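You operate a simulated robot arm through the tools that you are given. There is no shell and no other tool. Be economical: measure what you need, move in short steps, check, and stop when the job is done.

You are at the controls of a simulated robot arm. One attempt, no reset.

Task
Warm the white and the green rice cake under the cover.
Fine: dial at WARM till the green lamp lights; afterwards dial at OFF and red switch off; the cover stays on. Where these are worked on the way, their far stop is far enough and under half their travel is too little: red switch.

It is judged by the outcome, as a careful person would: the job done as asked, and still so three seconds after it is handed in. It fails if anything else is knocked over, pushed out of place, dropped, spilled or broken. Lids that push on must go on centred and level and be pressed home; caps that screw on are set level and turned clockwise until they are tight.

Robot
A 6-joint arm with a two-finger parallel gripper, fixed in place. Base frame: the origin is at the foot of the arm, x ahead of it, y to its left, z up; the work surface is at about z = 0.72. Lengths are in m, angles in rad, forces in N, time in s.
With the tool pointing down near the work surface it reaches from about 0.26 to 0.74 m from the base axis. Its first joint turns from -1.152 to 1.152 rad. Payload 2.45 kg.
The TCP is the grasp point between the finger pads, 0.024 m short of the fingertips. In the tool frame z runs along the fingers and y along their closing line. The gripper opens to 0.068 m. The fingers are 0.017 m wide and 0.01 m thick; the gripper's body (0.04 by 0.07 m) begins 0.041 m behind the TCP.
Orientation is told as [roll, pitch, yaw] about the base's x, y, z axes, in that order, counted from this pose: with the fingers straight down and closing along the base's y, the tool's x points along the base's -x, its y along +y and its z along -z.

Tools
- The arm moves only by the tool step_arm. Its argument "targets" is a list of rows, each a list of 7 numbers: the shift along the tool's x, y, z in m, then the turn, a rotation vector about the tool's x, y, z in rad, then the finger opening in m, from 0 to 0.068. In form: [[x, y, z, rx, ry, rz, gripper], ...]. A call has 1 to 10 rows; each row shifts and turns the commanded pose from where the row before left it, along the tool's axes as they then stand. Each row takes 0.2 s and may step no farther than 0.05 m and 0.15 rad from the row before; otherwise, or with a gripper value out of range, the whole call is refused. Where a pose cannot be reached the arm comes as near as it can. A force on the tool above 40 N (or 10 N above the force at the start of the call, whichever is more), or a blocked arm, ends the call early, and 0.2 s more pass. The fingers move at their own pace (about 0.108 m/s each) and stop on an object; they squeeze with about 21 N. The grip force told is the motor's: it shows also when the fingers shut on nothing. Time passes only in rows, and 0.2 s behind the last, so rows that do not move let the fingers close. It gives the time, the measured TCP pose, the force on the tool (base axes), the opening and the grip force at its end, in the units of the frame above (readings bear some noise), with the torque about the TCP (base axes, N m) and any sound that the robot's microphone picked up, and new pictures: "pictures" is both (left out), scene, wrist or none.
- Cameras (640 x 400 px; columns grow to the right, rows downward): "scene" is fixed at [0.1724, 0.4398, 1.4347]; the picture's right is [-0.54, -0.84, 0.00], its down [-0.69, 0.44, -0.58] and it looks along [0.48, -0.31, -0.82] (base axes); focal length 329 px, centre (320, 200). "wrist" rides on the gripper at [0.084, 0.011, -0.075] in the tool frame; the picture's right is [-0.13, 0.99, 0.00], its down [-0.60, -0.08, -0.79] and it looks along [-0.79, -0.10, 0.61] (tool axes); focal length 251 px, centre (320, 200).
- locate(camera, pixels): for up to 12 pixels [column, row] of the newest picture of that camera ("zoom" is the newest enlarged one), the place [x, y, z] in the base frame of the surface seen there, good to about 0.003 m. The clock stands still meanwhile.
- zoom(camera, box): a new picture of the part [left, top, right, bottom] of that camera's present view, enlarged. The clock stands still meanwhile.
- finish_job(): hands the job in; it is judged then, once.

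Go step by step. Measure first, check grasps and placings, and put right what went wrong. The budget is 80 turns and 200 pictures, counting those below and the enlarged ones. Unless the task says otherwise, let go and move clear before handing in, and close with one line.

The tools are called as name(argument=value, ...) on one line, values as JSON. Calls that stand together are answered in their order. step_arm: Moves the arm, as the interface text tells. Its arguments: {"type":"object","properties":{"targets":{"type":"array","items":{"type":"array","items":{"type":"number"}}},"pictures":{"type":"string","enum":["both","scene","wrist","none"]}},"required":["targets"]} The other tools are called the same way: locate (camera, pixels) gives the place of the surface under pixels of a picture; zoom (camera, box) takes an enlarged picture of a part of a camera's view; finish_job () hands the job in.

At the start:

```text
clock: 0.0
eef_pos: [0.4365, 0.0119, 1.0621]
ee_rot: [0.001, 0.0, 0.001]
contact_force: [-0.9, -0.2, 0.3]
torque: [0.04, 0.0, -0.01]
grip_width: 0.0677
grasp_force: 0.0
```

scene: 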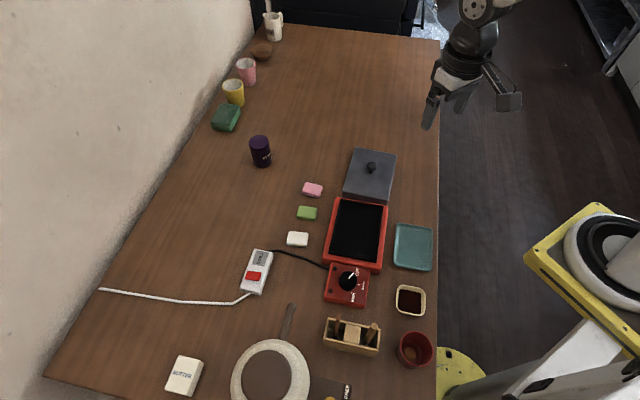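
wrist: 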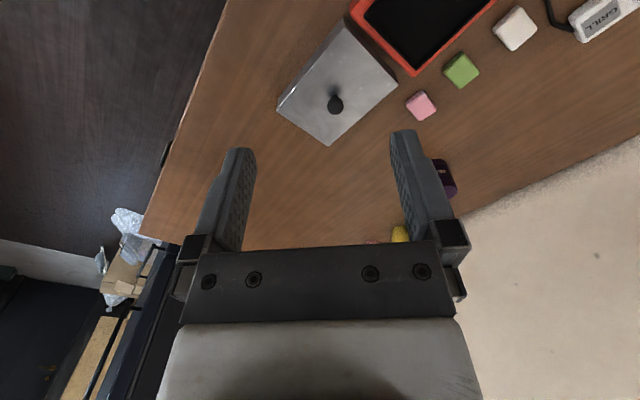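

The scene shows the grill (red tray at about 357,235), the control box with dial (348,280), the cover (370,175), three rice cakes (pink, green, white) and a power strip with a red switch (253,276). I'll measure and enlarge these first.

zoom(camera="scene", box=[220, 220, 400, 332])

locate(camera="scene", pixels=[[297, 239], [307, 213], [313, 190], [371, 167], [348, 280], [253, 276], [355, 152], [396, 156], [389, 200], [345, 194], [335, 200], [385, 208]])

locate(camera="scene", pixels=[[380, 268], [327, 260], [357, 232], [340, 206], [378, 210], [374, 262], [333, 255], [331, 290], [254, 290], [260, 255], [413, 247], [320, 240]])

zoom(camera="scene", box=[280, 140, 440, 240])

```text
3.56 times, centred on (310, 276) of scene
```

zoom: 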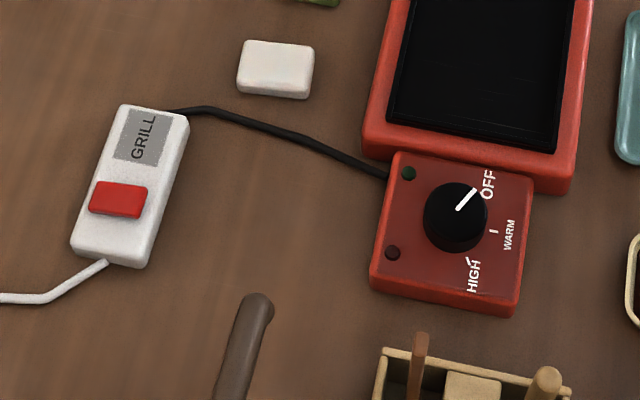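

```text
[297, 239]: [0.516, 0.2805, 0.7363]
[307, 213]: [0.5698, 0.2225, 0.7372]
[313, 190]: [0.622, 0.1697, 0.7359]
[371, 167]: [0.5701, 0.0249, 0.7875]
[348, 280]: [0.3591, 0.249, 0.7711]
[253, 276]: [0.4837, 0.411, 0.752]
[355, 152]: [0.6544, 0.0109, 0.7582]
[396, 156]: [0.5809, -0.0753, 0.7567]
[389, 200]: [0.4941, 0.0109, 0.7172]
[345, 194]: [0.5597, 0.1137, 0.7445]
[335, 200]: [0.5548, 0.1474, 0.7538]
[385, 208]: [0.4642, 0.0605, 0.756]
```

```text
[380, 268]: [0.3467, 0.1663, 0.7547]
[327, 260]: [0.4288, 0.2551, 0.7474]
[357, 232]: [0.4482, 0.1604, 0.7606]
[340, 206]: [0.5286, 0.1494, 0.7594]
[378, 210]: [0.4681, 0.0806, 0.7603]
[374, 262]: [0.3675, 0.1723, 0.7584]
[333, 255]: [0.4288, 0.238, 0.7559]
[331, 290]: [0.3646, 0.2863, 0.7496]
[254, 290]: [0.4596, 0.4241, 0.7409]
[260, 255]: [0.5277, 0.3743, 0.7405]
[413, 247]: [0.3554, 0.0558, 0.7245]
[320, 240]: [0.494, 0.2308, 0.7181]
```

```text
4.00 times, centred on (360, 190) of scene
```

zoom: 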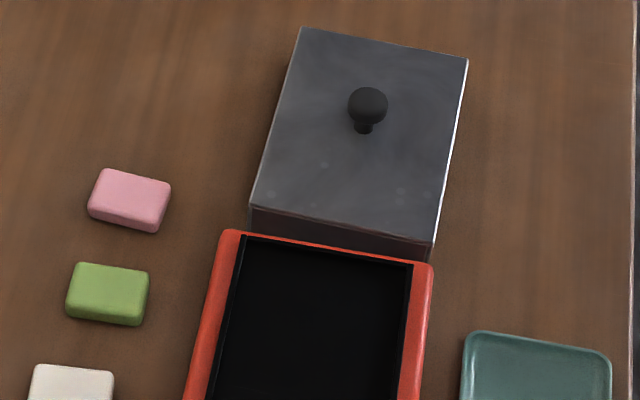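

The grill lies about 45° to the base axes and the dial stands at OFF. I'll enlarge the cakes and the switch for orientations.

zoom(camera="scene", box=[276, 200, 340, 250])

zoom(camera="scene", box=[230, 245, 294, 295])

zoom(camera="scene", box=[310, 255, 380, 310])

```text
8.00 times, centred on (308, 225) of scene
```

zoom: 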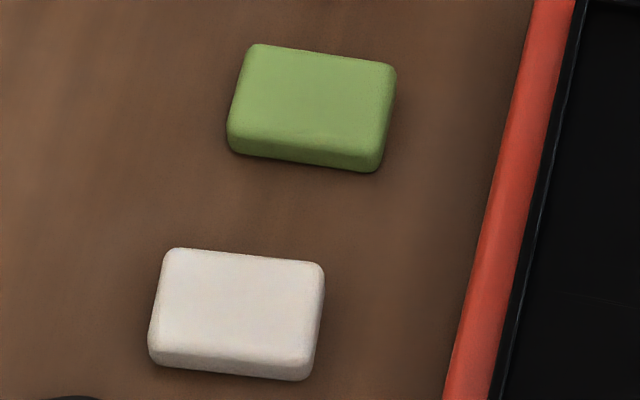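

```text
8.00 times, centred on (262, 270) of scene
```

zoom: 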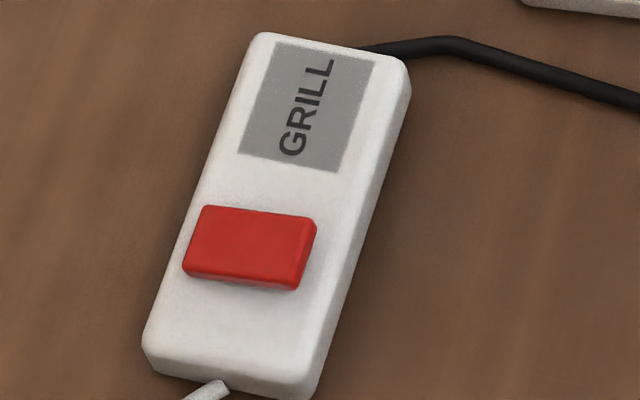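

```text
7.27 times, centred on (345, 282) of scene
```

zoom: 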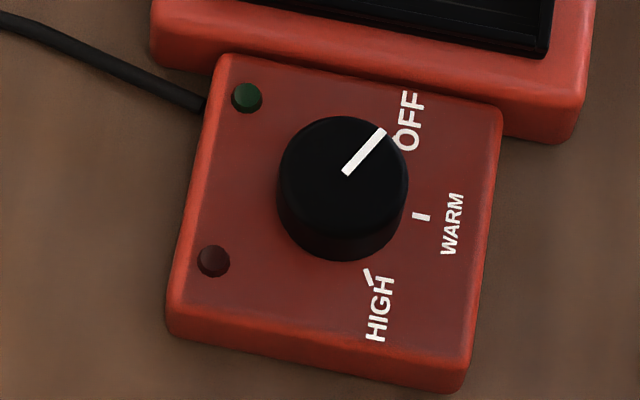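

I'll measure heights on the red switch, plus corners of both cakes, to learn how each lies.

locate(camera="scene", pixels=[[255.3, 272.5], [256.2, 277.5], [269.5, 274.5], [268, 278.5], [262, 275.5], [272, 268], [256, 285], [253, 281.5]])

zoom(camera="scene", box=[276, 200, 340, 250])

locate(camera="zoom", pixels=[[256, 55], [388, 70], [372, 155], [238, 135], [175, 258], [316, 272], [302, 355], [160, 345], [314, 105], [238, 303]])

```text
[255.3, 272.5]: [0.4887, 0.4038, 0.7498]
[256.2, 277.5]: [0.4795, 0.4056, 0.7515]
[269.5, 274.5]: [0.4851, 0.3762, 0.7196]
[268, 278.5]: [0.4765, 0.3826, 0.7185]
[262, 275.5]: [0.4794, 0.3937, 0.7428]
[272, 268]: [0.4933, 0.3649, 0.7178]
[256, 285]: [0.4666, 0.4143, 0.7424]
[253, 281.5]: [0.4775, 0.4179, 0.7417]
```

```text
8.00 times, centred on (308, 225) of scene
```

zoom: 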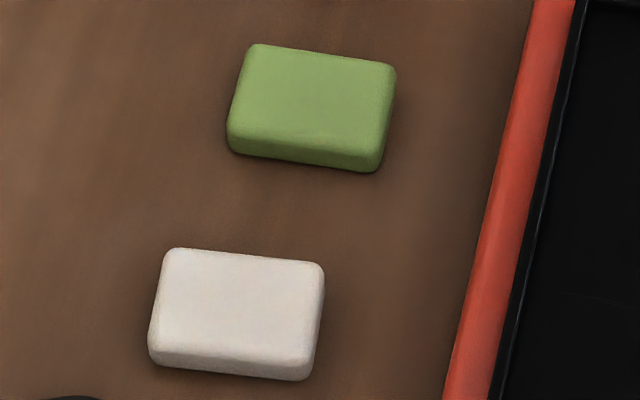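

```text
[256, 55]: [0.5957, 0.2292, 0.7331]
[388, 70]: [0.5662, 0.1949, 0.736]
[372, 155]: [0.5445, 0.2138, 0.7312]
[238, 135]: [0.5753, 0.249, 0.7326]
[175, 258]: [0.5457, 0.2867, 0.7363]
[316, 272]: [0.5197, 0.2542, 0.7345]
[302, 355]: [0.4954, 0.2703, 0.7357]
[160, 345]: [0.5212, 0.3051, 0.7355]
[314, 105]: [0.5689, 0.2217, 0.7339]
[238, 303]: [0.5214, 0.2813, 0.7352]
```

Cakes are about 0.043 × 0.030 × 0.016 with the short side along ~145° (about parallel to the grill's long axis). Now the exact corners of grill, cover and switch.

locate(camera="scene", pixels=[[247, 274.3], [259, 277], [253.7, 272.5], [252.5, 278], [247, 277], [258, 279.5]])

zoom(camera="scene", box=[320, 140, 416, 200])

locate(camera="scene", pixels=[[355.7, 148], [396, 155.3], [387.5, 199], [344, 191], [372, 165.5], [372, 171], [343, 196], [387, 203], [365, 194], [357, 171], [383, 180]])

zoom(camera="scene", box=[316, 190, 400, 275])

```text
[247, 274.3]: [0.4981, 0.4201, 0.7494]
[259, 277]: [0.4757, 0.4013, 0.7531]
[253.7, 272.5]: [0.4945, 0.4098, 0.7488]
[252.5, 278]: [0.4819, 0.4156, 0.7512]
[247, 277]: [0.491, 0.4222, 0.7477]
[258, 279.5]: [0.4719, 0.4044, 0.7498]
```

```text
6.67 times, centred on (368, 170) of scene
```

zoom: 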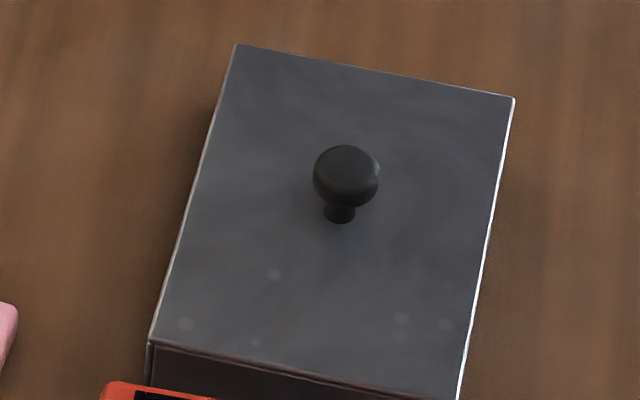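

```text
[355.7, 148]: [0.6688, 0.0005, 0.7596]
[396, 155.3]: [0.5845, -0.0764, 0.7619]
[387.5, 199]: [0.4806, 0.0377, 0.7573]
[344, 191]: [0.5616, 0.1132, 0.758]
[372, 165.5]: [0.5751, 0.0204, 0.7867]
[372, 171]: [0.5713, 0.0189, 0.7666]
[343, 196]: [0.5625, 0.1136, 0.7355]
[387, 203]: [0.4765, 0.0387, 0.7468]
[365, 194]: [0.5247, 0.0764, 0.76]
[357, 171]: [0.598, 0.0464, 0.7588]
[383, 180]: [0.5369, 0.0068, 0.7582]
```

```text
4.71 times, centred on (358, 232) of scene
```

zoom: 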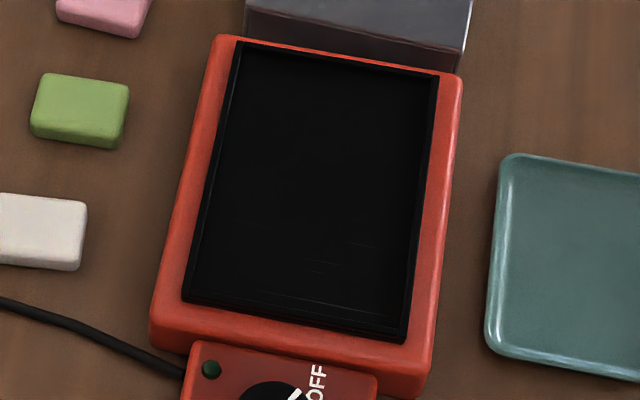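

The cover is 0.113 × 0.154 m, its top at 0.76. Now the black plate's corners and depth in the newest enlarged picture.

locate(camera="zoom", pixels=[[244, 46], [434, 76], [402, 334], [188, 297], [228, 42], [455, 80], [418, 352], [165, 310], [320, 190], [258, 70], [380, 300], [220, 280]])

locate(camera="zoom", pixels=[[250, 62], [425, 85], [395, 322], [200, 290], [192, 200], [210, 200], [222, 200], [240, 200], [260, 200], [437, 200], [415, 200], [400, 200]])

```text
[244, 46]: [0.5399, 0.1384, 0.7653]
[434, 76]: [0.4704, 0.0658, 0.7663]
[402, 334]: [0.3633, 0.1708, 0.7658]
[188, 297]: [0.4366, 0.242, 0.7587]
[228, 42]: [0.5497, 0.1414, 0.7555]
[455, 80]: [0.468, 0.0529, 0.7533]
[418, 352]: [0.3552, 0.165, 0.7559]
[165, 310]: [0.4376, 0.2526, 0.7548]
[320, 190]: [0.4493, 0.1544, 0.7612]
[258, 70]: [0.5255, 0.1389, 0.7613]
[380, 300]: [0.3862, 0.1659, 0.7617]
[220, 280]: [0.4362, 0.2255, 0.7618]
```

```text
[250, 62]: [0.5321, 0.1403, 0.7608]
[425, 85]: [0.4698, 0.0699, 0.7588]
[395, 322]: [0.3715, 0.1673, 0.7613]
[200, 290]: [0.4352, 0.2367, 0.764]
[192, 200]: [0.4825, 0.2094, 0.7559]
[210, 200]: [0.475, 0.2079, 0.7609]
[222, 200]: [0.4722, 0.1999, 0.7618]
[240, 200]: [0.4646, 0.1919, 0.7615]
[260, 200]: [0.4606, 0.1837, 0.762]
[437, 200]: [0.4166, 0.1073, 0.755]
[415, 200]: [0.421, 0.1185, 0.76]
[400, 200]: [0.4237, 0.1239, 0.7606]
```

Plate surface is at z≈0.761, centre about (0.4525, 0.154), long axis at ~135°; the cover is turned ~3° from it. I'll move above the white cake (0.5205, 0.2795).

step_arm(targets=[[-0.0105, 0.0334, 0.025, 0, 0, 0, 0.06], [-0.0105, 0.0334, 0.025, 0, 0, 0, 0.06], [-0.0105, 0.0334, 0.025, 0, 0, 0, 0.06], [-0.0105, 0.0334, 0.025, 0, 0, 0, 0.06], [-0.0105, 0.0334, 0.025, 0, 0, 0, 0.06], [-0.0105, 0.0334, 0.025, 0, 0, 0, 0.06], [-0.0105, 0.0334, 0.025, 0, 0, 0, 0.06], [-0.0105, 0.0334, 0.025, 0, 0, 0, 0.06]], pictures="none")

step_arm(targets=[[0, 0, 0, 0, 0, -0.137, 0.06], [0, 0, 0, 0, 0, -0.137, 0.06], [0, 0, 0, 0, 0, -0.137, 0.06], [0, 0, 0, 0, 0, -0.137, 0.06], [0, 0, 0, 0, 0, -0.137, 0.06], [0, 0, 0, 0, 0, -0.137, 0.06], [0, 0, 0, 0, 0, -0.137, 0.06]])

```text
clock: 1.8
eef_pos: [0.5166, 0.2846, 0.8647]
ee_rot: [0.002, -0.001, 0.0]
contact_force: [-0.1, -0.5, -0.3]
torque: [-0.06, -0.02, 0.06]
grip_width: 0.06
grasp_force: 0.0
```

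```text
clock: 3.4
eef_pos: [0.5198, 0.2807, 0.8618]
ee_rot: [-0.002, -0.001, 0.959]
contact_force: [0.4, 0.0, -0.1]
torque: [0.02, 0.01, 0.03]
grip_width: 0.0599
grasp_force: 0.0
```

scene: 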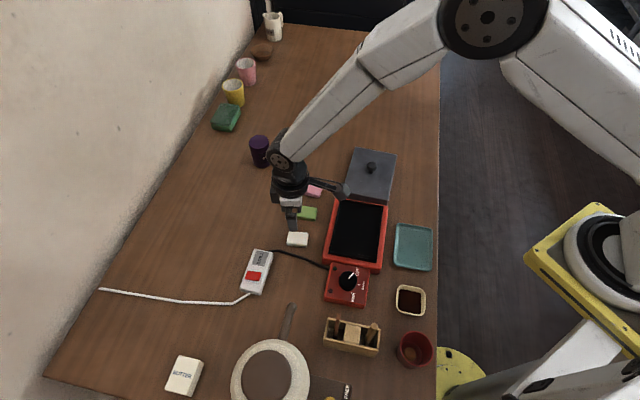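
wrist: 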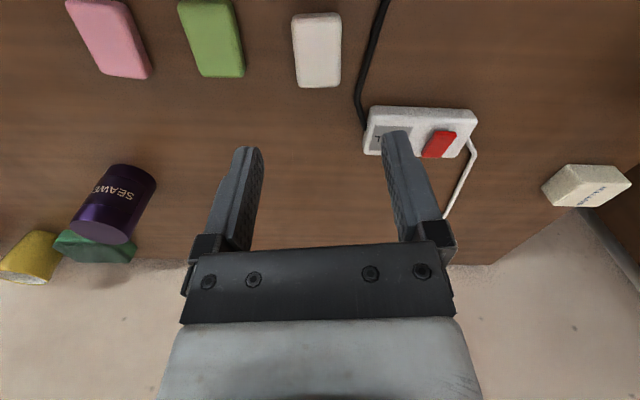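

I am over the white cake with it centred between the fingers (wrist 317,50). Descending to TCP z≈0.747 and closing.

step_arm(targets=[[0, 0, 0.04, 0, 0, 0, 0.06], [0, 0, 0.04, 0, 0, 0, 0.06], [0, 0, 0.025, 0, 0, 0, 0.06], [0, 0, 0.01, 0, 0, 0, 0.06], [0, 0, 0, 0, 0, 0, 0.06]])

```text
clock: 4.6
eef_pos: [0.5182, 0.2806, 0.746]
ee_rot: [0.001, 0.002, 0.959]
contact_force: [0.7, 0.3, -0.1]
torque: [0.02, -0.02, 0.01]
grip_width: 0.0601
grasp_force: 0.0
```

scene: 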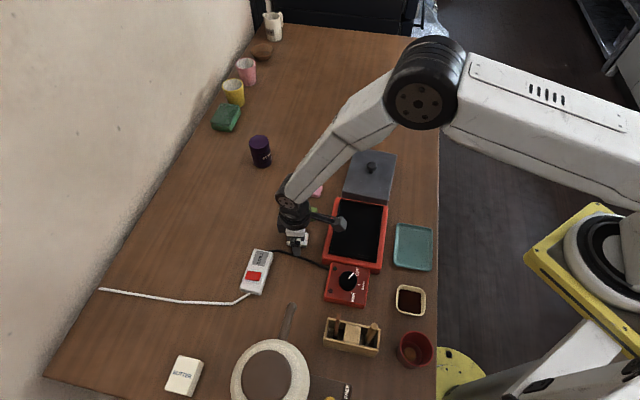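
wrist: 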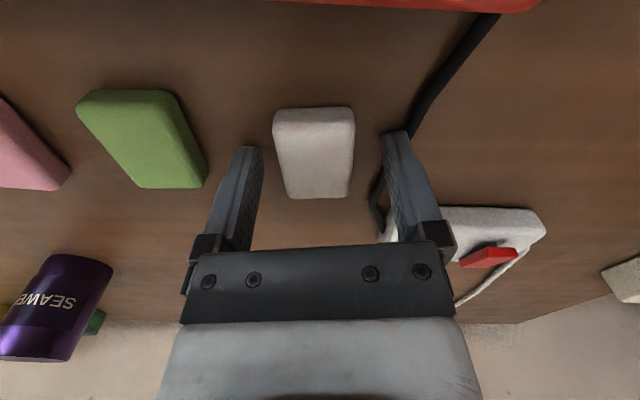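

The white cake lies between the fingers (wrist 315,150). Closing, then lifting.

step_arm(targets=[[0, 0, 0, 0, 0, 0, 0.02], [0, 0, 0, 0, 0, 0, 0.02], [0, 0, 0, 0, 0, 0, 0.02]], pictures="wrist")

```text
clock: 5.4
eef_pos: [0.5187, 0.2805, 0.7459]
ee_rot: [0.0, -0.001, 0.958]
contact_force: [-0.2, 0.6, 0.4]
torque: [0.03, -0.02, 0.08]
grip_width: 0.0348
grasp_force: 20.9
```

wrist: 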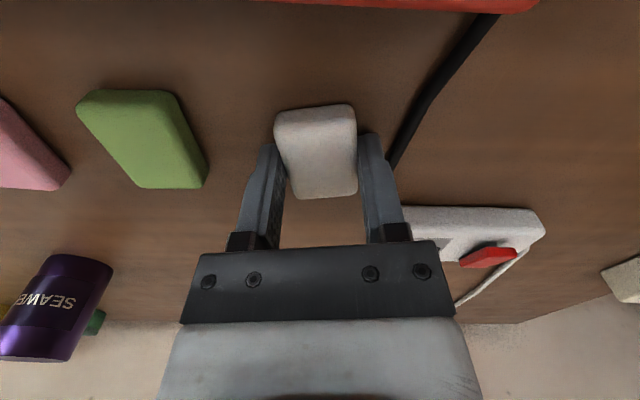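

Gripped (0.0348 m). Lifting, carrying to (0.429, 0.177) over the plate and turning to the grill's direction.

step_arm(targets=[[0, 0, -0.04, 0, 0, 0, 0.02], [0, 0, -0.04, 0, 0, 0, 0.02], [0.0341, 0.0035, 0, 0, 0, 0, 0.02], [0.0341, 0.0035, 0, 0, 0, 0, 0.02], [0.0341, 0.0035, 0, 0, 0, 0, 0.02], [0.0341, 0.0035, 0, 0, 0, 0, 0.02], [0, 0, 0, 0, 0, 0.084, 0.02], [0, 0, 0, 0, 0, 0.084, 0.02], [0, 0, 0, 0, 0, 0, 0.02]])

```text
clock: 7.4
eef_pos: [0.4287, 0.1772, 0.8251]
ee_rot: [0.0, 0.001, 0.79]
contact_force: [0.6, -0.5, -0.3]
torque: [0.01, 0.0, 0.02]
grip_width: 0.0353
grasp_force: 21.3
```

scene: 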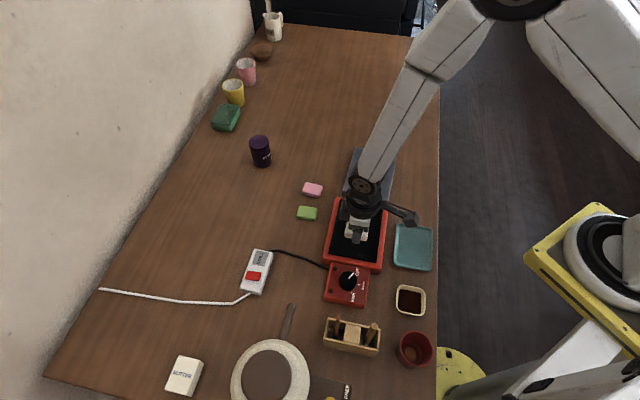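
wrist: 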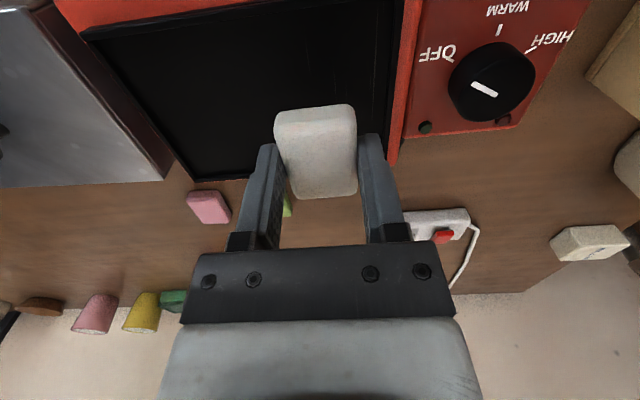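

Over the plate with the cake held. Lowering to the plate.

step_arm(targets=[[0, 0, 0.02, 0, 0, 0, 0.02], [0, 0, 0.0125, 0, 0, 0, 0.02], [0, 0, 0.005, 0, 0, 0, 0.02], [0, 0, 0, 0, 0, 0, 0.02]], pictures="wrist")

```text
clock: 8.4
eef_pos: [0.4294, 0.1773, 0.792]
ee_rot: [0.0, 0.0, 0.791]
contact_force: [-0.2, 0.4, -0.4]
torque: [0.04, 0.02, -0.02]
grip_width: 0.0349
grasp_force: 20.8
```

wrist: 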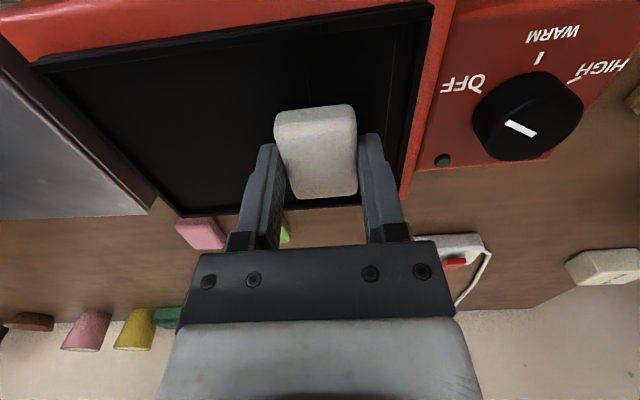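

No contact yet (z 0.792). A few mm more.

step_arm(targets=[[0, 0, 0.003, 0, 0, 0, 0.02], [0, 0, 0, 0, 0, 0, 0.02]], pictures="none")

```text
clock: 9.0
eef_pos: [0.4299, 0.1792, 0.7867]
ee_rot: [-0.001, -0.002, 0.795]
contact_force: [-5.0, 0.8, 18.6]
torque: [0.02, 0.09, 0.01]
grip_width: 0.0351
grasp_force: 20.9
```

Contact (18 N): the cake is on the plate. Ease up a little, open and rise.

step_arm(targets=[[0, 0, -0.0015, 0, 0, 0, 0.02], [0, 0, 0, 0, 0, 0, 0.048], [0, 0, 0, 0, 0, 0, 0.048], [0, 0, -0.04, 0, 0, 0, 0.048], [0, 0, -0.035, 0, 0, 0, 0.06], [0, 0, 0, 0, 0, 0, 0.06]])

```text
clock: 10.4
eef_pos: [0.4308, 0.1782, 0.8642]
ee_rot: [0.0, 0.0, 0.791]
contact_force: [-0.5, -0.6, 0.5]
torque: [0.02, -0.01, -0.02]
grip_width: 0.0602
grasp_force: 0.1
```

scene: 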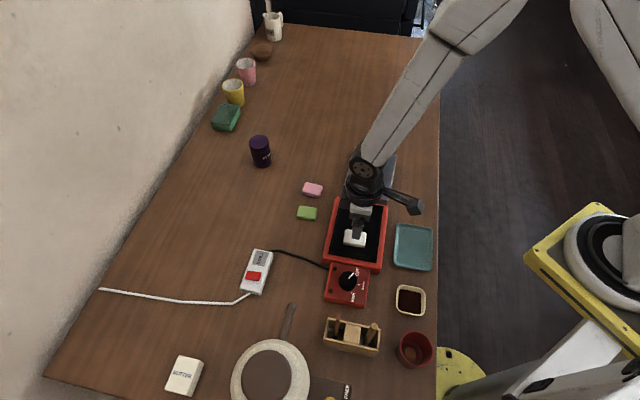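
wrist: 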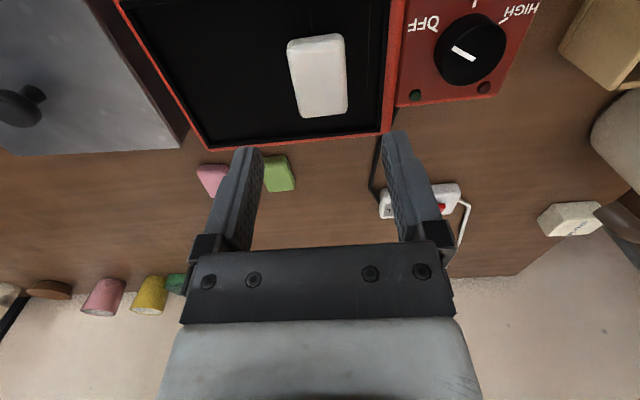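

The white cake is on the plate. Now over the green cake (0.570, 0.222), turned to match it.

step_arm(targets=[[-0.0323, -0.017, 0, 0, 0, 0, 0.06], [-0.0323, -0.017, 0, 0, 0, 0, 0.06], [-0.0323, -0.017, 0, 0, 0, 0, 0.06], [-0.0323, -0.017, 0, 0, 0, 0, 0.06], [0, 0, 0, 0, 0, -0.08, 0.06], [0, 0, 0.04, 0, 0, 0, 0.06], [0, 0, 0.03, 0, 0, 0, 0.06], [0, 0, 0, 0, 0, 0, 0.06]])

```text
clock: 12.2
eef_pos: [0.5687, 0.2217, 0.7945]
ee_rot: [-0.002, -0.001, 0.869]
contact_force: [0.0, -0.2, -0.3]
torque: [-0.01, 0.01, 0.02]
grip_width: 0.0601
grasp_force: 0.1
```

scene: 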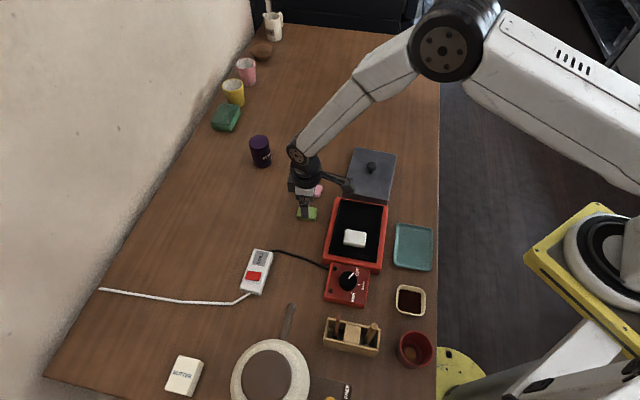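
wrist: 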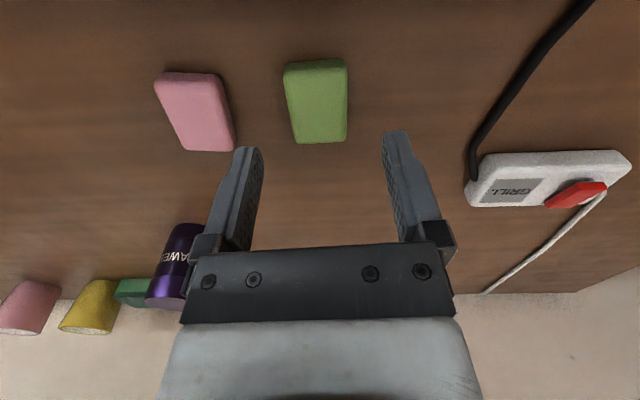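

Green cake is centred (wrist 316,100); the pink one is clear of the finger. Descending and gripping.

step_arm(targets=[[0, 0, 0.03, 0, 0, 0, 0.06], [0, 0, 0.0185, 0, 0, 0, 0.06], [0, 0, 0, 0, 0, 0, 0.06], [0, 0, 0, 0, 0, 0, 0.02], [0, 0, 0, 0, 0, 0, 0.02], [0, 0, 0, 0, 0, 0, 0.02]], pictures="wrist")

```text
clock: 13.6
eef_pos: [0.5696, 0.2182, 0.7456]
ee_rot: [0.001, 0.0, 0.871]
contact_force: [0.4, 0.4, 1.2]
torque: [0.03, 0.01, -0.03]
grip_width: 0.0349
grasp_force: 20.9
```

wrist: 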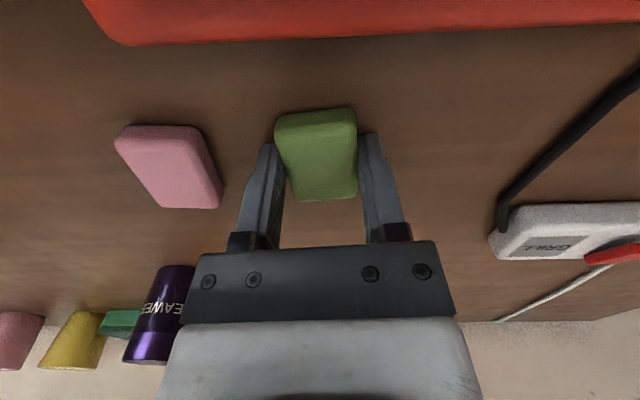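

Gripped. Lifting and carrying to (0.476, 0.131) over the plate.

step_arm(targets=[[0, 0, -0.04, 0, 0, 0, 0.02], [0, 0, -0.04, 0, 0, 0, 0.02], [0.032, 0.0037, 0, 0, 0, 0, 0.02], [0.032, 0.0037, 0, 0, 0, 0, 0.02], [0.032, 0.0037, 0, 0, 0, 0, 0.02], [0.032, 0.0037, 0, 0, 0, 0, 0.02], [0, 0, 0, 0, 0, 0.08, 0.02], [0, 0, 0, 0, 0, 0, 0.02]])

```text
clock: 15.4
eef_pos: [0.4745, 0.133, 0.8244]
ee_rot: [-0.001, 0.0, 0.79]
contact_force: [-0.1, 0.6, -0.7]
torque: [0.02, 0.02, -0.03]
grip_width: 0.0351
grasp_force: 20.6
```

scene: 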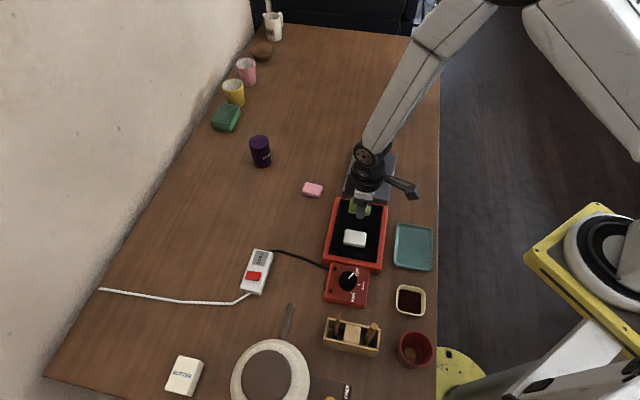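
wrist: 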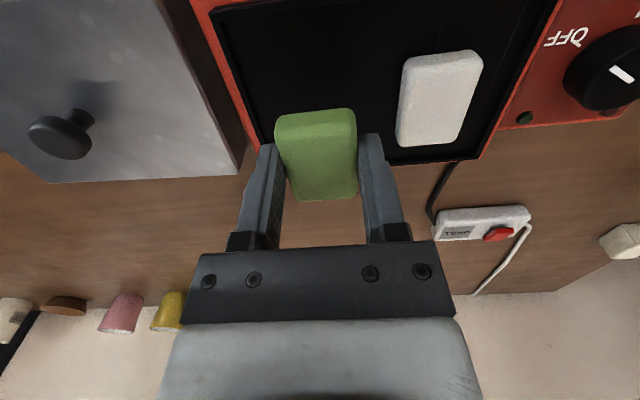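

Holding the green cake over the plate, clear of the white one. Lowering.

step_arm(targets=[[0, 0, 0.02, 0, 0, 0, 0.02], [0, 0, 0.012, 0, 0, 0, 0.02], [0, 0, 0.004, 0, 0, 0, 0.02], [0, 0, 0.002, 0, 0, 0, 0.02], [0, 0, 0, 0, 0, 0, 0.02]], pictures="none")

```text
clock: 16.6
eef_pos: [0.4756, 0.1337, 0.7867]
ee_rot: [0.0, -0.004, 0.792]
contact_force: [0.9, -5.0, 18.2]
torque: [-0.06, 0.0, -0.04]
grip_width: 0.0351
grasp_force: 21.0
```

Contact again at the same height. Releasing and rising.

step_arm(targets=[[0, 0, -0.0015, 0, 0, 0, 0.02], [0, 0, 0, 0, 0, 0, 0.045], [0, 0, 0, 0, 0, 0, 0.045], [0, 0, -0.04, 0, 0, 0, 0.045], [0, 0, -0.045, 0, 0, 0, 0.06], [-0.04, 0, -0.02, 0, 0, 0, 0.06], [-0.045, 0, 0, 0, 0, 0, 0.06], [-0.045, 0, 0, 0, 0, 0, 0.06], [0, 0, 0, 0, 0, 0, 0.06]])

zoom(camera="scene", box=[316, 140, 412, 275])

```text
clock: 18.6
eef_pos: [0.5639, 0.2259, 0.8905]
ee_rot: [0.001, 0.001, 0.791]
contact_force: [-0.1, 0.0, 0.3]
torque: [0.02, -0.01, -0.01]
grip_width: 0.0599
grasp_force: 0.0
```

scene: 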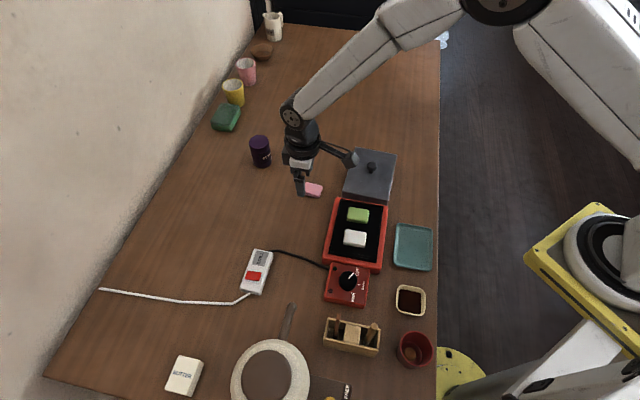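
wrist: 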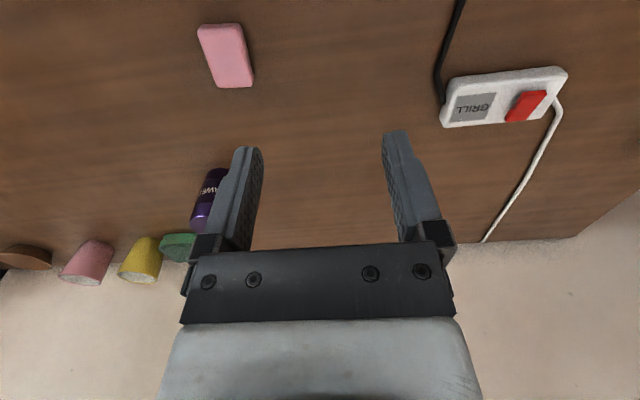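

```text
2.96 times, centred on (364, 208) of scene
```

zoom: 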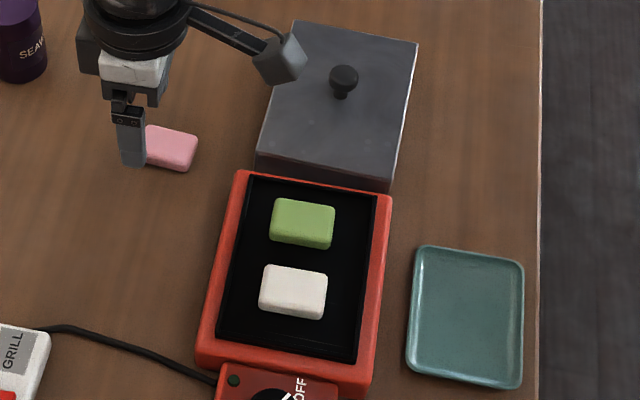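

Both cakes sit well on the plate. Next the cover's knob at about (0.574, 0.0195); moving above it.

step_arm(targets=[[0.028, -0.0305, 0, 0, 0, 0, 0.05], [0.028, -0.0305, 0, 0, 0, 0, 0.05], [0.028, -0.0305, 0, 0, 0, 0, 0.05], [0.028, -0.0305, 0, 0, 0, 0, 0.05], [0.028, -0.0305, 0, 0, 0, 0, 0.05], [0, 0, 0.02, 0, 0, 0.05, 0.05], [0, 0, 0.02, 0, 0, 0, 0.05], [0, 0, 0, 0, 0, 0, 0.05]])

zoom(camera="wrist", box=[160, 0, 480, 200])

```text
clock: 20.4
eef_pos: [0.5741, 0.0149, 0.8524]
ee_rot: [0.001, -0.001, 0.741]
contact_force: [0.8, -0.4, 0.0]
torque: [0.01, 0.02, 0.01]
grip_width: 0.0499
grasp_force: 0.0
```

scene: 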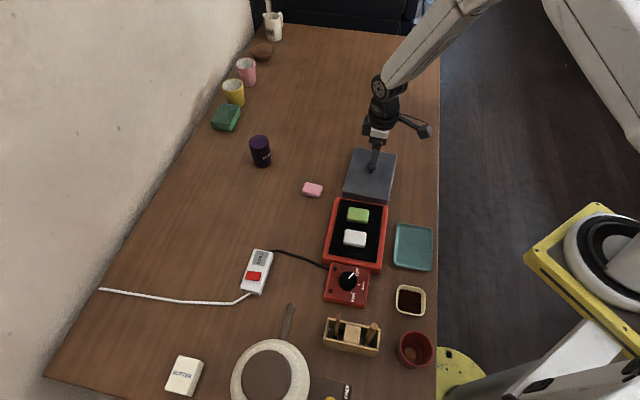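
wrist: 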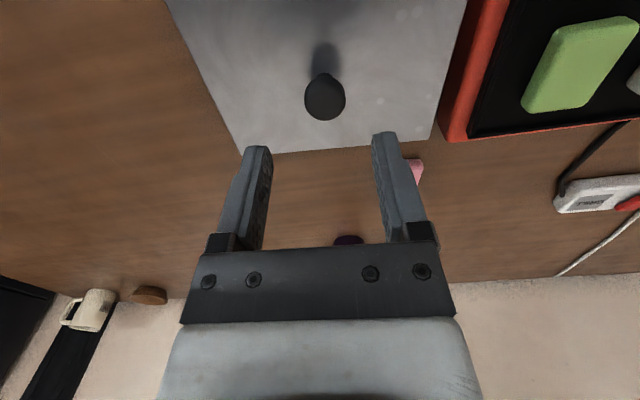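

```text
2.00 times, centred on (320, 100) of wrist
```

zoom: 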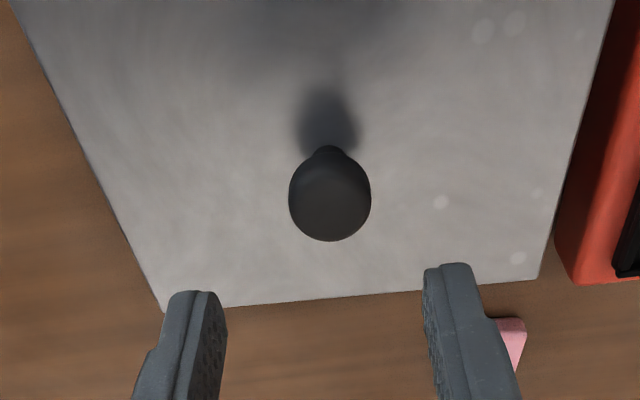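

Knob at wrist (325,98). Measuring it and the cover's edges from here.

locate(camera="wrist", pixels=[[325, 98], [325, 85], [325, 112], [308, 98], [342, 98], [243, 150], [428, 136], [205, 80], [440, 90], [300, 145], [380, 140]])

locate(camera="scene", pixels=[[355.7, 148], [396, 155.3], [387.5, 199], [344, 191], [382, 153.5], [391, 180]])

```text
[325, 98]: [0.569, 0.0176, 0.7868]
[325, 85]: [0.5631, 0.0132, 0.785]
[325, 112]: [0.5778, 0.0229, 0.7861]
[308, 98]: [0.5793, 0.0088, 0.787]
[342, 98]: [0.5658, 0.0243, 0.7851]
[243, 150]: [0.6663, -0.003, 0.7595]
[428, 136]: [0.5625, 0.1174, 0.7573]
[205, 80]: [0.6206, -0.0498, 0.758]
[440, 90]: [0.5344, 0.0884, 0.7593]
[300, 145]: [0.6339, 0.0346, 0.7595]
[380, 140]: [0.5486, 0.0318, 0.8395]
```

```text
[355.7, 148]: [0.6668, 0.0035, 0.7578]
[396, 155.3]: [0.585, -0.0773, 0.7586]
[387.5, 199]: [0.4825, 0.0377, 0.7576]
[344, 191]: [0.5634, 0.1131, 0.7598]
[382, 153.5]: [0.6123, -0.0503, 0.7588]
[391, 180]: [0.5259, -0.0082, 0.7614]
```

Knob centre ≈ (0.5728, 0.0187), cover long side at 132.4°. Descending around the knob to TCP z≈0.787.

step_arm(targets=[[-0.002, 0.0036, 0.02, 0, 0, 0, 0.05], [0, 0, 0.025, 0, 0, 0, 0.05], [0, 0, 0.0185, 0, 0, 0, 0.05], [0, 0, 0, 0, 0, 0, 0.05]])

```text
clock: 21.4
eef_pos: [0.5738, 0.0205, 0.7887]
ee_rot: [0.0, 0.0, 0.742]
contact_force: [0.7, 0.5, 0.1]
torque: [0.0, -0.01, -0.01]
grip_width: 0.0501
grasp_force: 0.0
```

scene: 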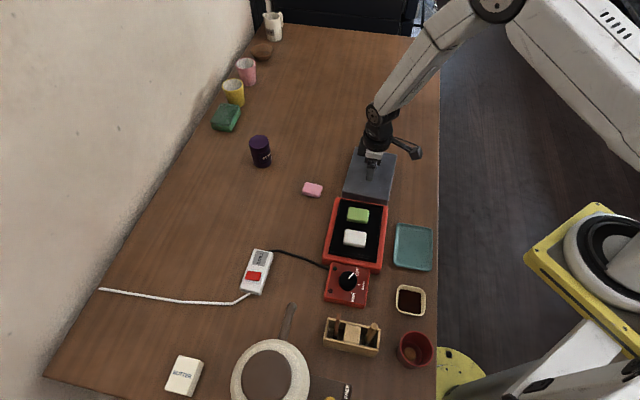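
wrist: 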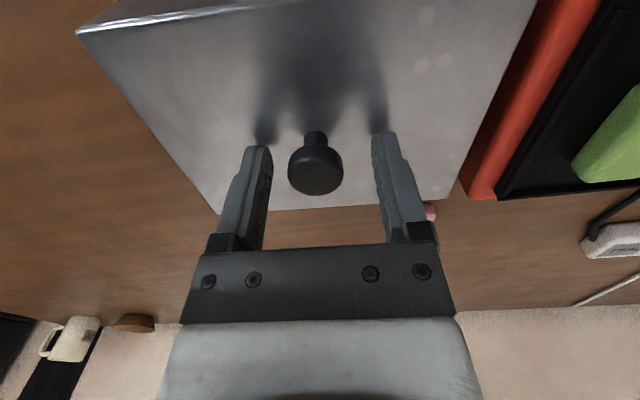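

The knob stands between the fingers. Closing.

step_arm(targets=[[0, 0, 0, 0, 0, 0, 0.03], [0, 0, 0, 0, 0, 0, 0.015], [0, 0, 0, 0, 0, 0, 0.01], [0, 0, 0, 0, 0, 0, 0.01]], pictures="wrist")

```text
clock: 22.4
eef_pos: [0.5735, 0.0211, 0.788]
ee_rot: [-0.001, -0.001, 0.743]
contact_force: [0.6, -0.1, 0.2]
torque: [0.09, -0.07, 0.04]
grip_width: 0.025
grasp_force: 20.7
```

wrist: 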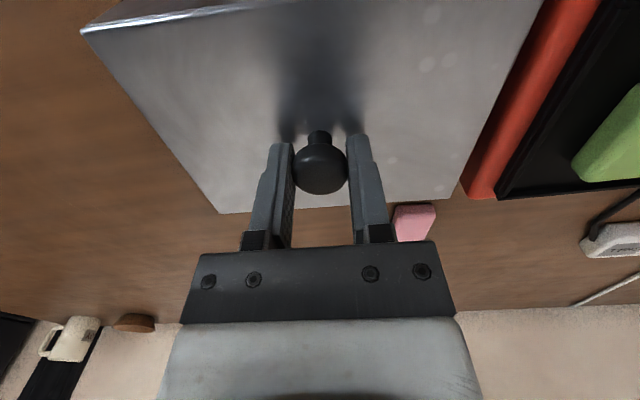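

Gripped at 0.025 m. Lifting straight up 0.08.

step_arm(targets=[[0, 0, -0.01, 0, 0, 0, 0.01], [0, 0, -0.02, 0, 0, 0, 0.01], [0, 0, -0.025, 0, 0, 0, 0.01], [0, 0, -0.03, 0, 0, 0, 0.01], [0, 0, 0, 0, 0, 0, 0.01]])

```text
clock: 23.6
eef_pos: [0.5769, 0.0224, 0.8746]
ee_rot: [0.001, 0.002, 0.742]
contact_force: [-0.2, -1.0, -2.0]
torque: [-0.01, 0.02, -0.01]
grip_width: 0.025
grasp_force: 21.0
```

scene: 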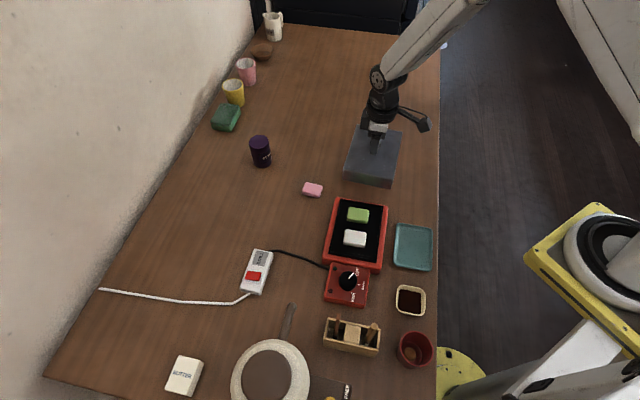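
wrist: 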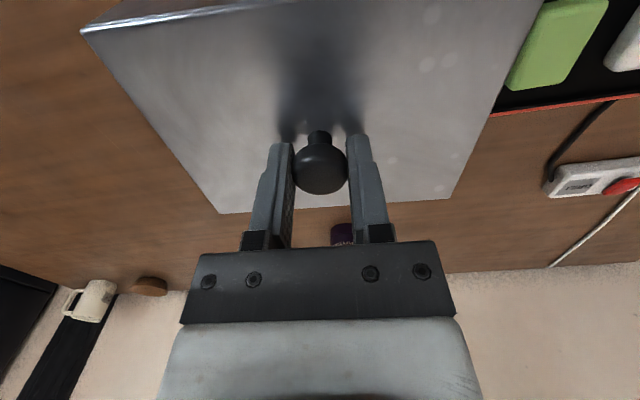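

The cover hangs level and firm. Moving it over the grill along tool y, with a ~2.8° turn to match the grill.

step_arm(targets=[[0, 0.03, 0, 0, 0, 0, 0.01], [0, 0.0364, 0, 0, 0, 0, 0.01], [0, 0.0364, 0, 0, 0, 0, 0.01], [0, 0.0364, 0, 0, 0, 0, 0.01], [0, 0.0364, 0, 0, 0, 0, 0.01], [0, 0.0064, 0, 0, 0, -0.049, 0.01], [0, 0, 0, 0, 0, 0, 0.01], [0, 0, 0, 0, 0, 0, 0.01]])

zoom(camera="scene", box=[300, 170, 412, 280])

```text
clock: 25.4
eef_pos: [0.4536, 0.1578, 0.8714]
ee_rot: [-0.001, 0.0, 0.79]
contact_force: [-1.1, 0.7, -3.0]
torque: [0.01, 0.02, 0.04]
grip_width: 0.025
grasp_force: 21.1
```

scene: 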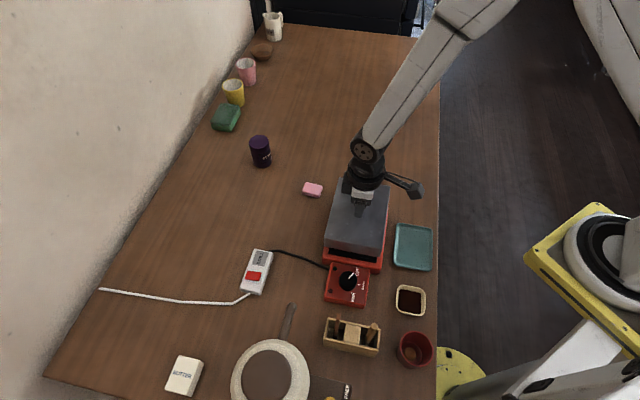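
wrist: 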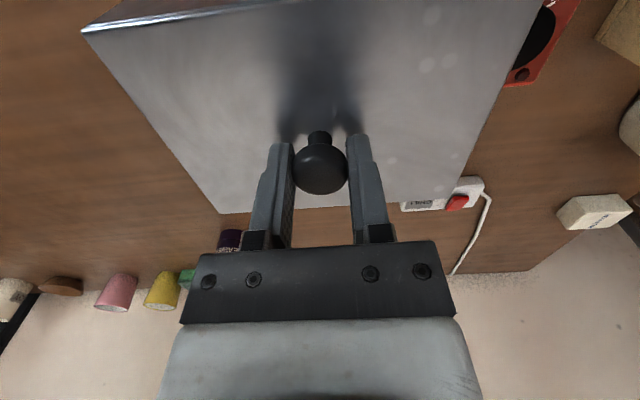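

```text
3.64 times, centred on (356, 225) of scene
```

zoom: 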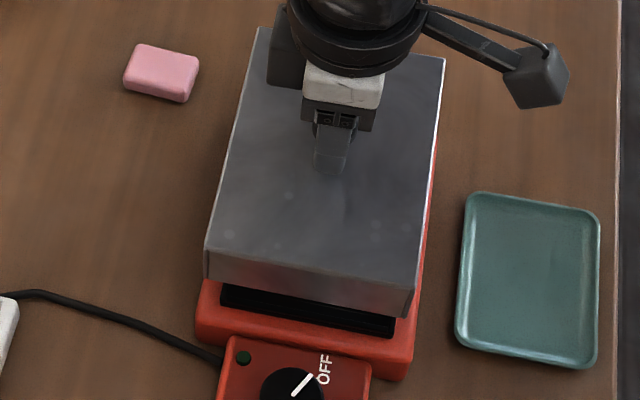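

I'll measure the held cover's top corners and its bottom front edge here.

locate(camera="zoom", pixels=[[261, 31], [441, 60], [411, 285], [208, 245], [210, 275], [405, 312], [232, 140], [434, 140], [300, 262]])

locate(camera="zoom", pixels=[[200, 330], [408, 372], [222, 290], [395, 330], [310, 310], [425, 250], [432, 210], [418, 300]])

step_arm(targets=[[0, 0, 0, 0, 0, 0, 0.01]], pictures="none")

step_arm(targets=[[0, 0, 0, 0, 0, 0, 0.01]], pictures="none")

```text
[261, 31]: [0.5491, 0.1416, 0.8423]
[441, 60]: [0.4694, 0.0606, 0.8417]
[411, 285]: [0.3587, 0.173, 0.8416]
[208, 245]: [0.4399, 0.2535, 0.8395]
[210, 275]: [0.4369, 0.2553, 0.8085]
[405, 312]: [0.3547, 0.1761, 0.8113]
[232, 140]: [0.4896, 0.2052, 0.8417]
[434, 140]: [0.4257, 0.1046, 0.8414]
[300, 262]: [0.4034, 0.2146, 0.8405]
```

```text
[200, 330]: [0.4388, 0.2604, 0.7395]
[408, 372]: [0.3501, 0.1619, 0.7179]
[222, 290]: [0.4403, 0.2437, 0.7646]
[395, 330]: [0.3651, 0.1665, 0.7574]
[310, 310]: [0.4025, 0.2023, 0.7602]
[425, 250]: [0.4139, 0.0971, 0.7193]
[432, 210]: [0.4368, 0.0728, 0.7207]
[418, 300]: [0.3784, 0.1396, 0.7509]
```

```text
clock: 25.8
eef_pos: [0.4546, 0.1585, 0.8712]
ee_rot: [-0.001, 0.0, 0.79]
contact_force: [0.0, 0.6, -1.8]
torque: [-0.02, 0.01, 0.03]
grip_width: 0.0249
grasp_force: 20.9
```

```text
clock: 26.2
eef_pos: [0.4536, 0.1583, 0.8722]
ee_rot: [0.001, 0.0, 0.792]
contact_force: [0.3, 0.3, -2.5]
torque: [0.03, 0.03, -0.01]
grip_width: 0.0254
grasp_force: 21.1
```

The cover centre (0.4543, 0.1572) needs a shift of about (−0.0017, −0.0033) and 0.7° more turn. Correcting and lowering to just above the lip.

step_arm(targets=[[0.0035, -0.0011, 0, 0, 0, -0.012, 0.01], [0, 0, 0.015, 0, 0, 0, 0.01], [0, 0, 0.01, 0, 0, 0, 0.01], [0, 0, 0, 0, 0, 0, 0.01]], pictures="scene")

zoom(camera="scene", box=[312, 180, 400, 275])

```text
clock: 27.2
eef_pos: [0.451, 0.1551, 0.8472]
ee_rot: [-0.001, 0.001, 0.801]
contact_force: [-0.1, -0.6, -2.5]
torque: [-0.02, 0.01, 0.02]
grip_width: 0.0252
grasp_force: 20.7
```

scene: 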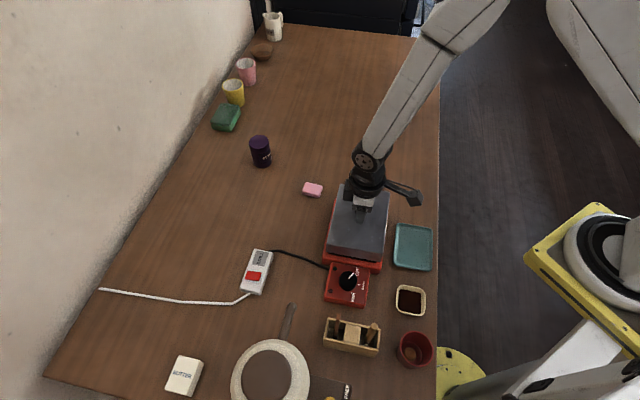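

```text
4.21 times, centred on (356, 228) of scene
```

zoom: 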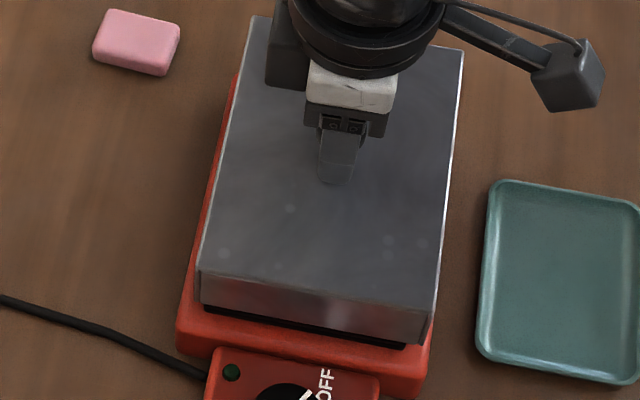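

Aligned. Lowering gently; seating is expected near TCP z≈0.823.

step_arm(targets=[[0, 0, 0.01, 0, 0, 0, 0.01], [0, 0, 0.006, 0, 0, 0, 0.01], [0, 0, 0.004, 0, 0, 0, 0.01], [0, 0, 0, 0, 0, 0, 0.01]], pictures="scene")

zoom(camera="scene", box=[312, 180, 400, 275])

```text
clock: 28.2
eef_pos: [0.4506, 0.1551, 0.8297]
ee_rot: [-0.002, 0.001, 0.803]
contact_force: [-0.4, 0.0, -2.7]
torque: [0.02, 0.0, -0.01]
grip_width: 0.0249
grasp_force: 21.1
```

scene: 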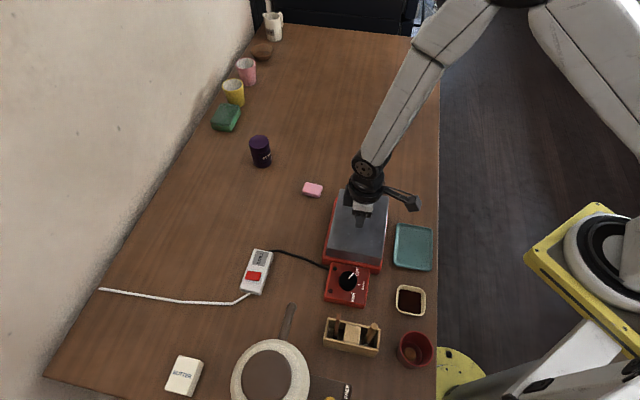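

```text
4.21 times, centred on (356, 228) of scene
```

zoom: 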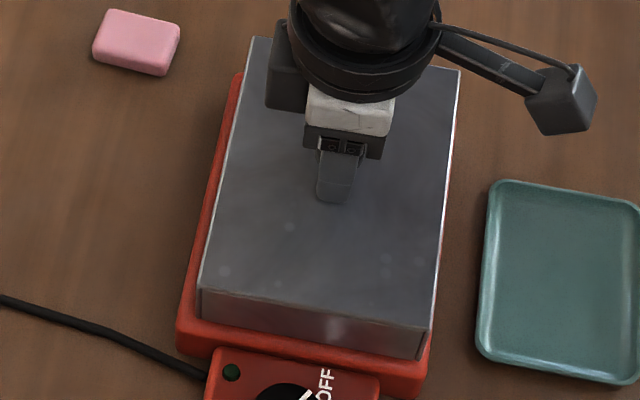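

No contact yet and the bottom edge is already about lip height. Checking the cover's corners once more.

locate(camera="zoom", pixels=[[255, 42], [456, 74], [430, 328], [203, 288], [190, 310], [222, 140], [227, 90], [446, 200], [300, 348], [428, 375]])

```text
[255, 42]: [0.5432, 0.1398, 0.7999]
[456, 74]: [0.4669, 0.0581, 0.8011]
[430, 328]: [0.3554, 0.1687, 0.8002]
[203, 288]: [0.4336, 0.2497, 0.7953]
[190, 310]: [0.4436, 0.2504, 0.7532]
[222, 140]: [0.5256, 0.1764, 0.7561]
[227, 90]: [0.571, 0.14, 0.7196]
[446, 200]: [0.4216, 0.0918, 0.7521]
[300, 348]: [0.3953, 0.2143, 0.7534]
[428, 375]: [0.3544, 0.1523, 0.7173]
```

Centre is within ~2–3 mm; I nudge half of that back and lower to seat.

step_arm(targets=[[-0.0012, -0.0012, 0, 0, 0, 0, 0.01], [0, 0, 0.004, 0, 0, 0, 0.01], [0, 0, 0.003, 0, 0, 0, 0.01], [0, 0, 0.002, 0, 0, 0, 0.01], [0, 0, 0, 0, 0, 0, 0.01]], pictures="scene")

zoom(camera="scene", box=[312, 180, 400, 275])

```text
clock: 29.4
eef_pos: [0.4535, 0.1544, 0.8194]
ee_rot: [0.0, 0.001, 0.805]
contact_force: [-7.2, 2.4, 18.4]
torque: [0.01, 0.13, -0.01]
grip_width: 0.025
grasp_force: 20.6
```

scene: 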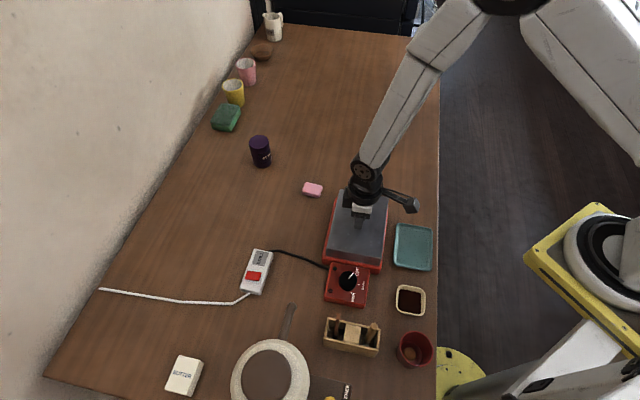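

```text
4.21 times, centred on (356, 228) of scene
```

zoom: 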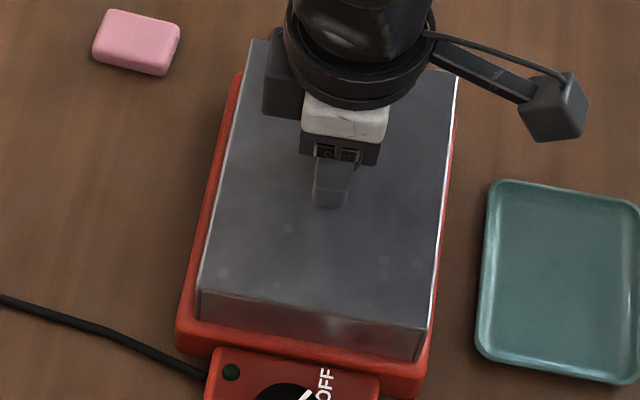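

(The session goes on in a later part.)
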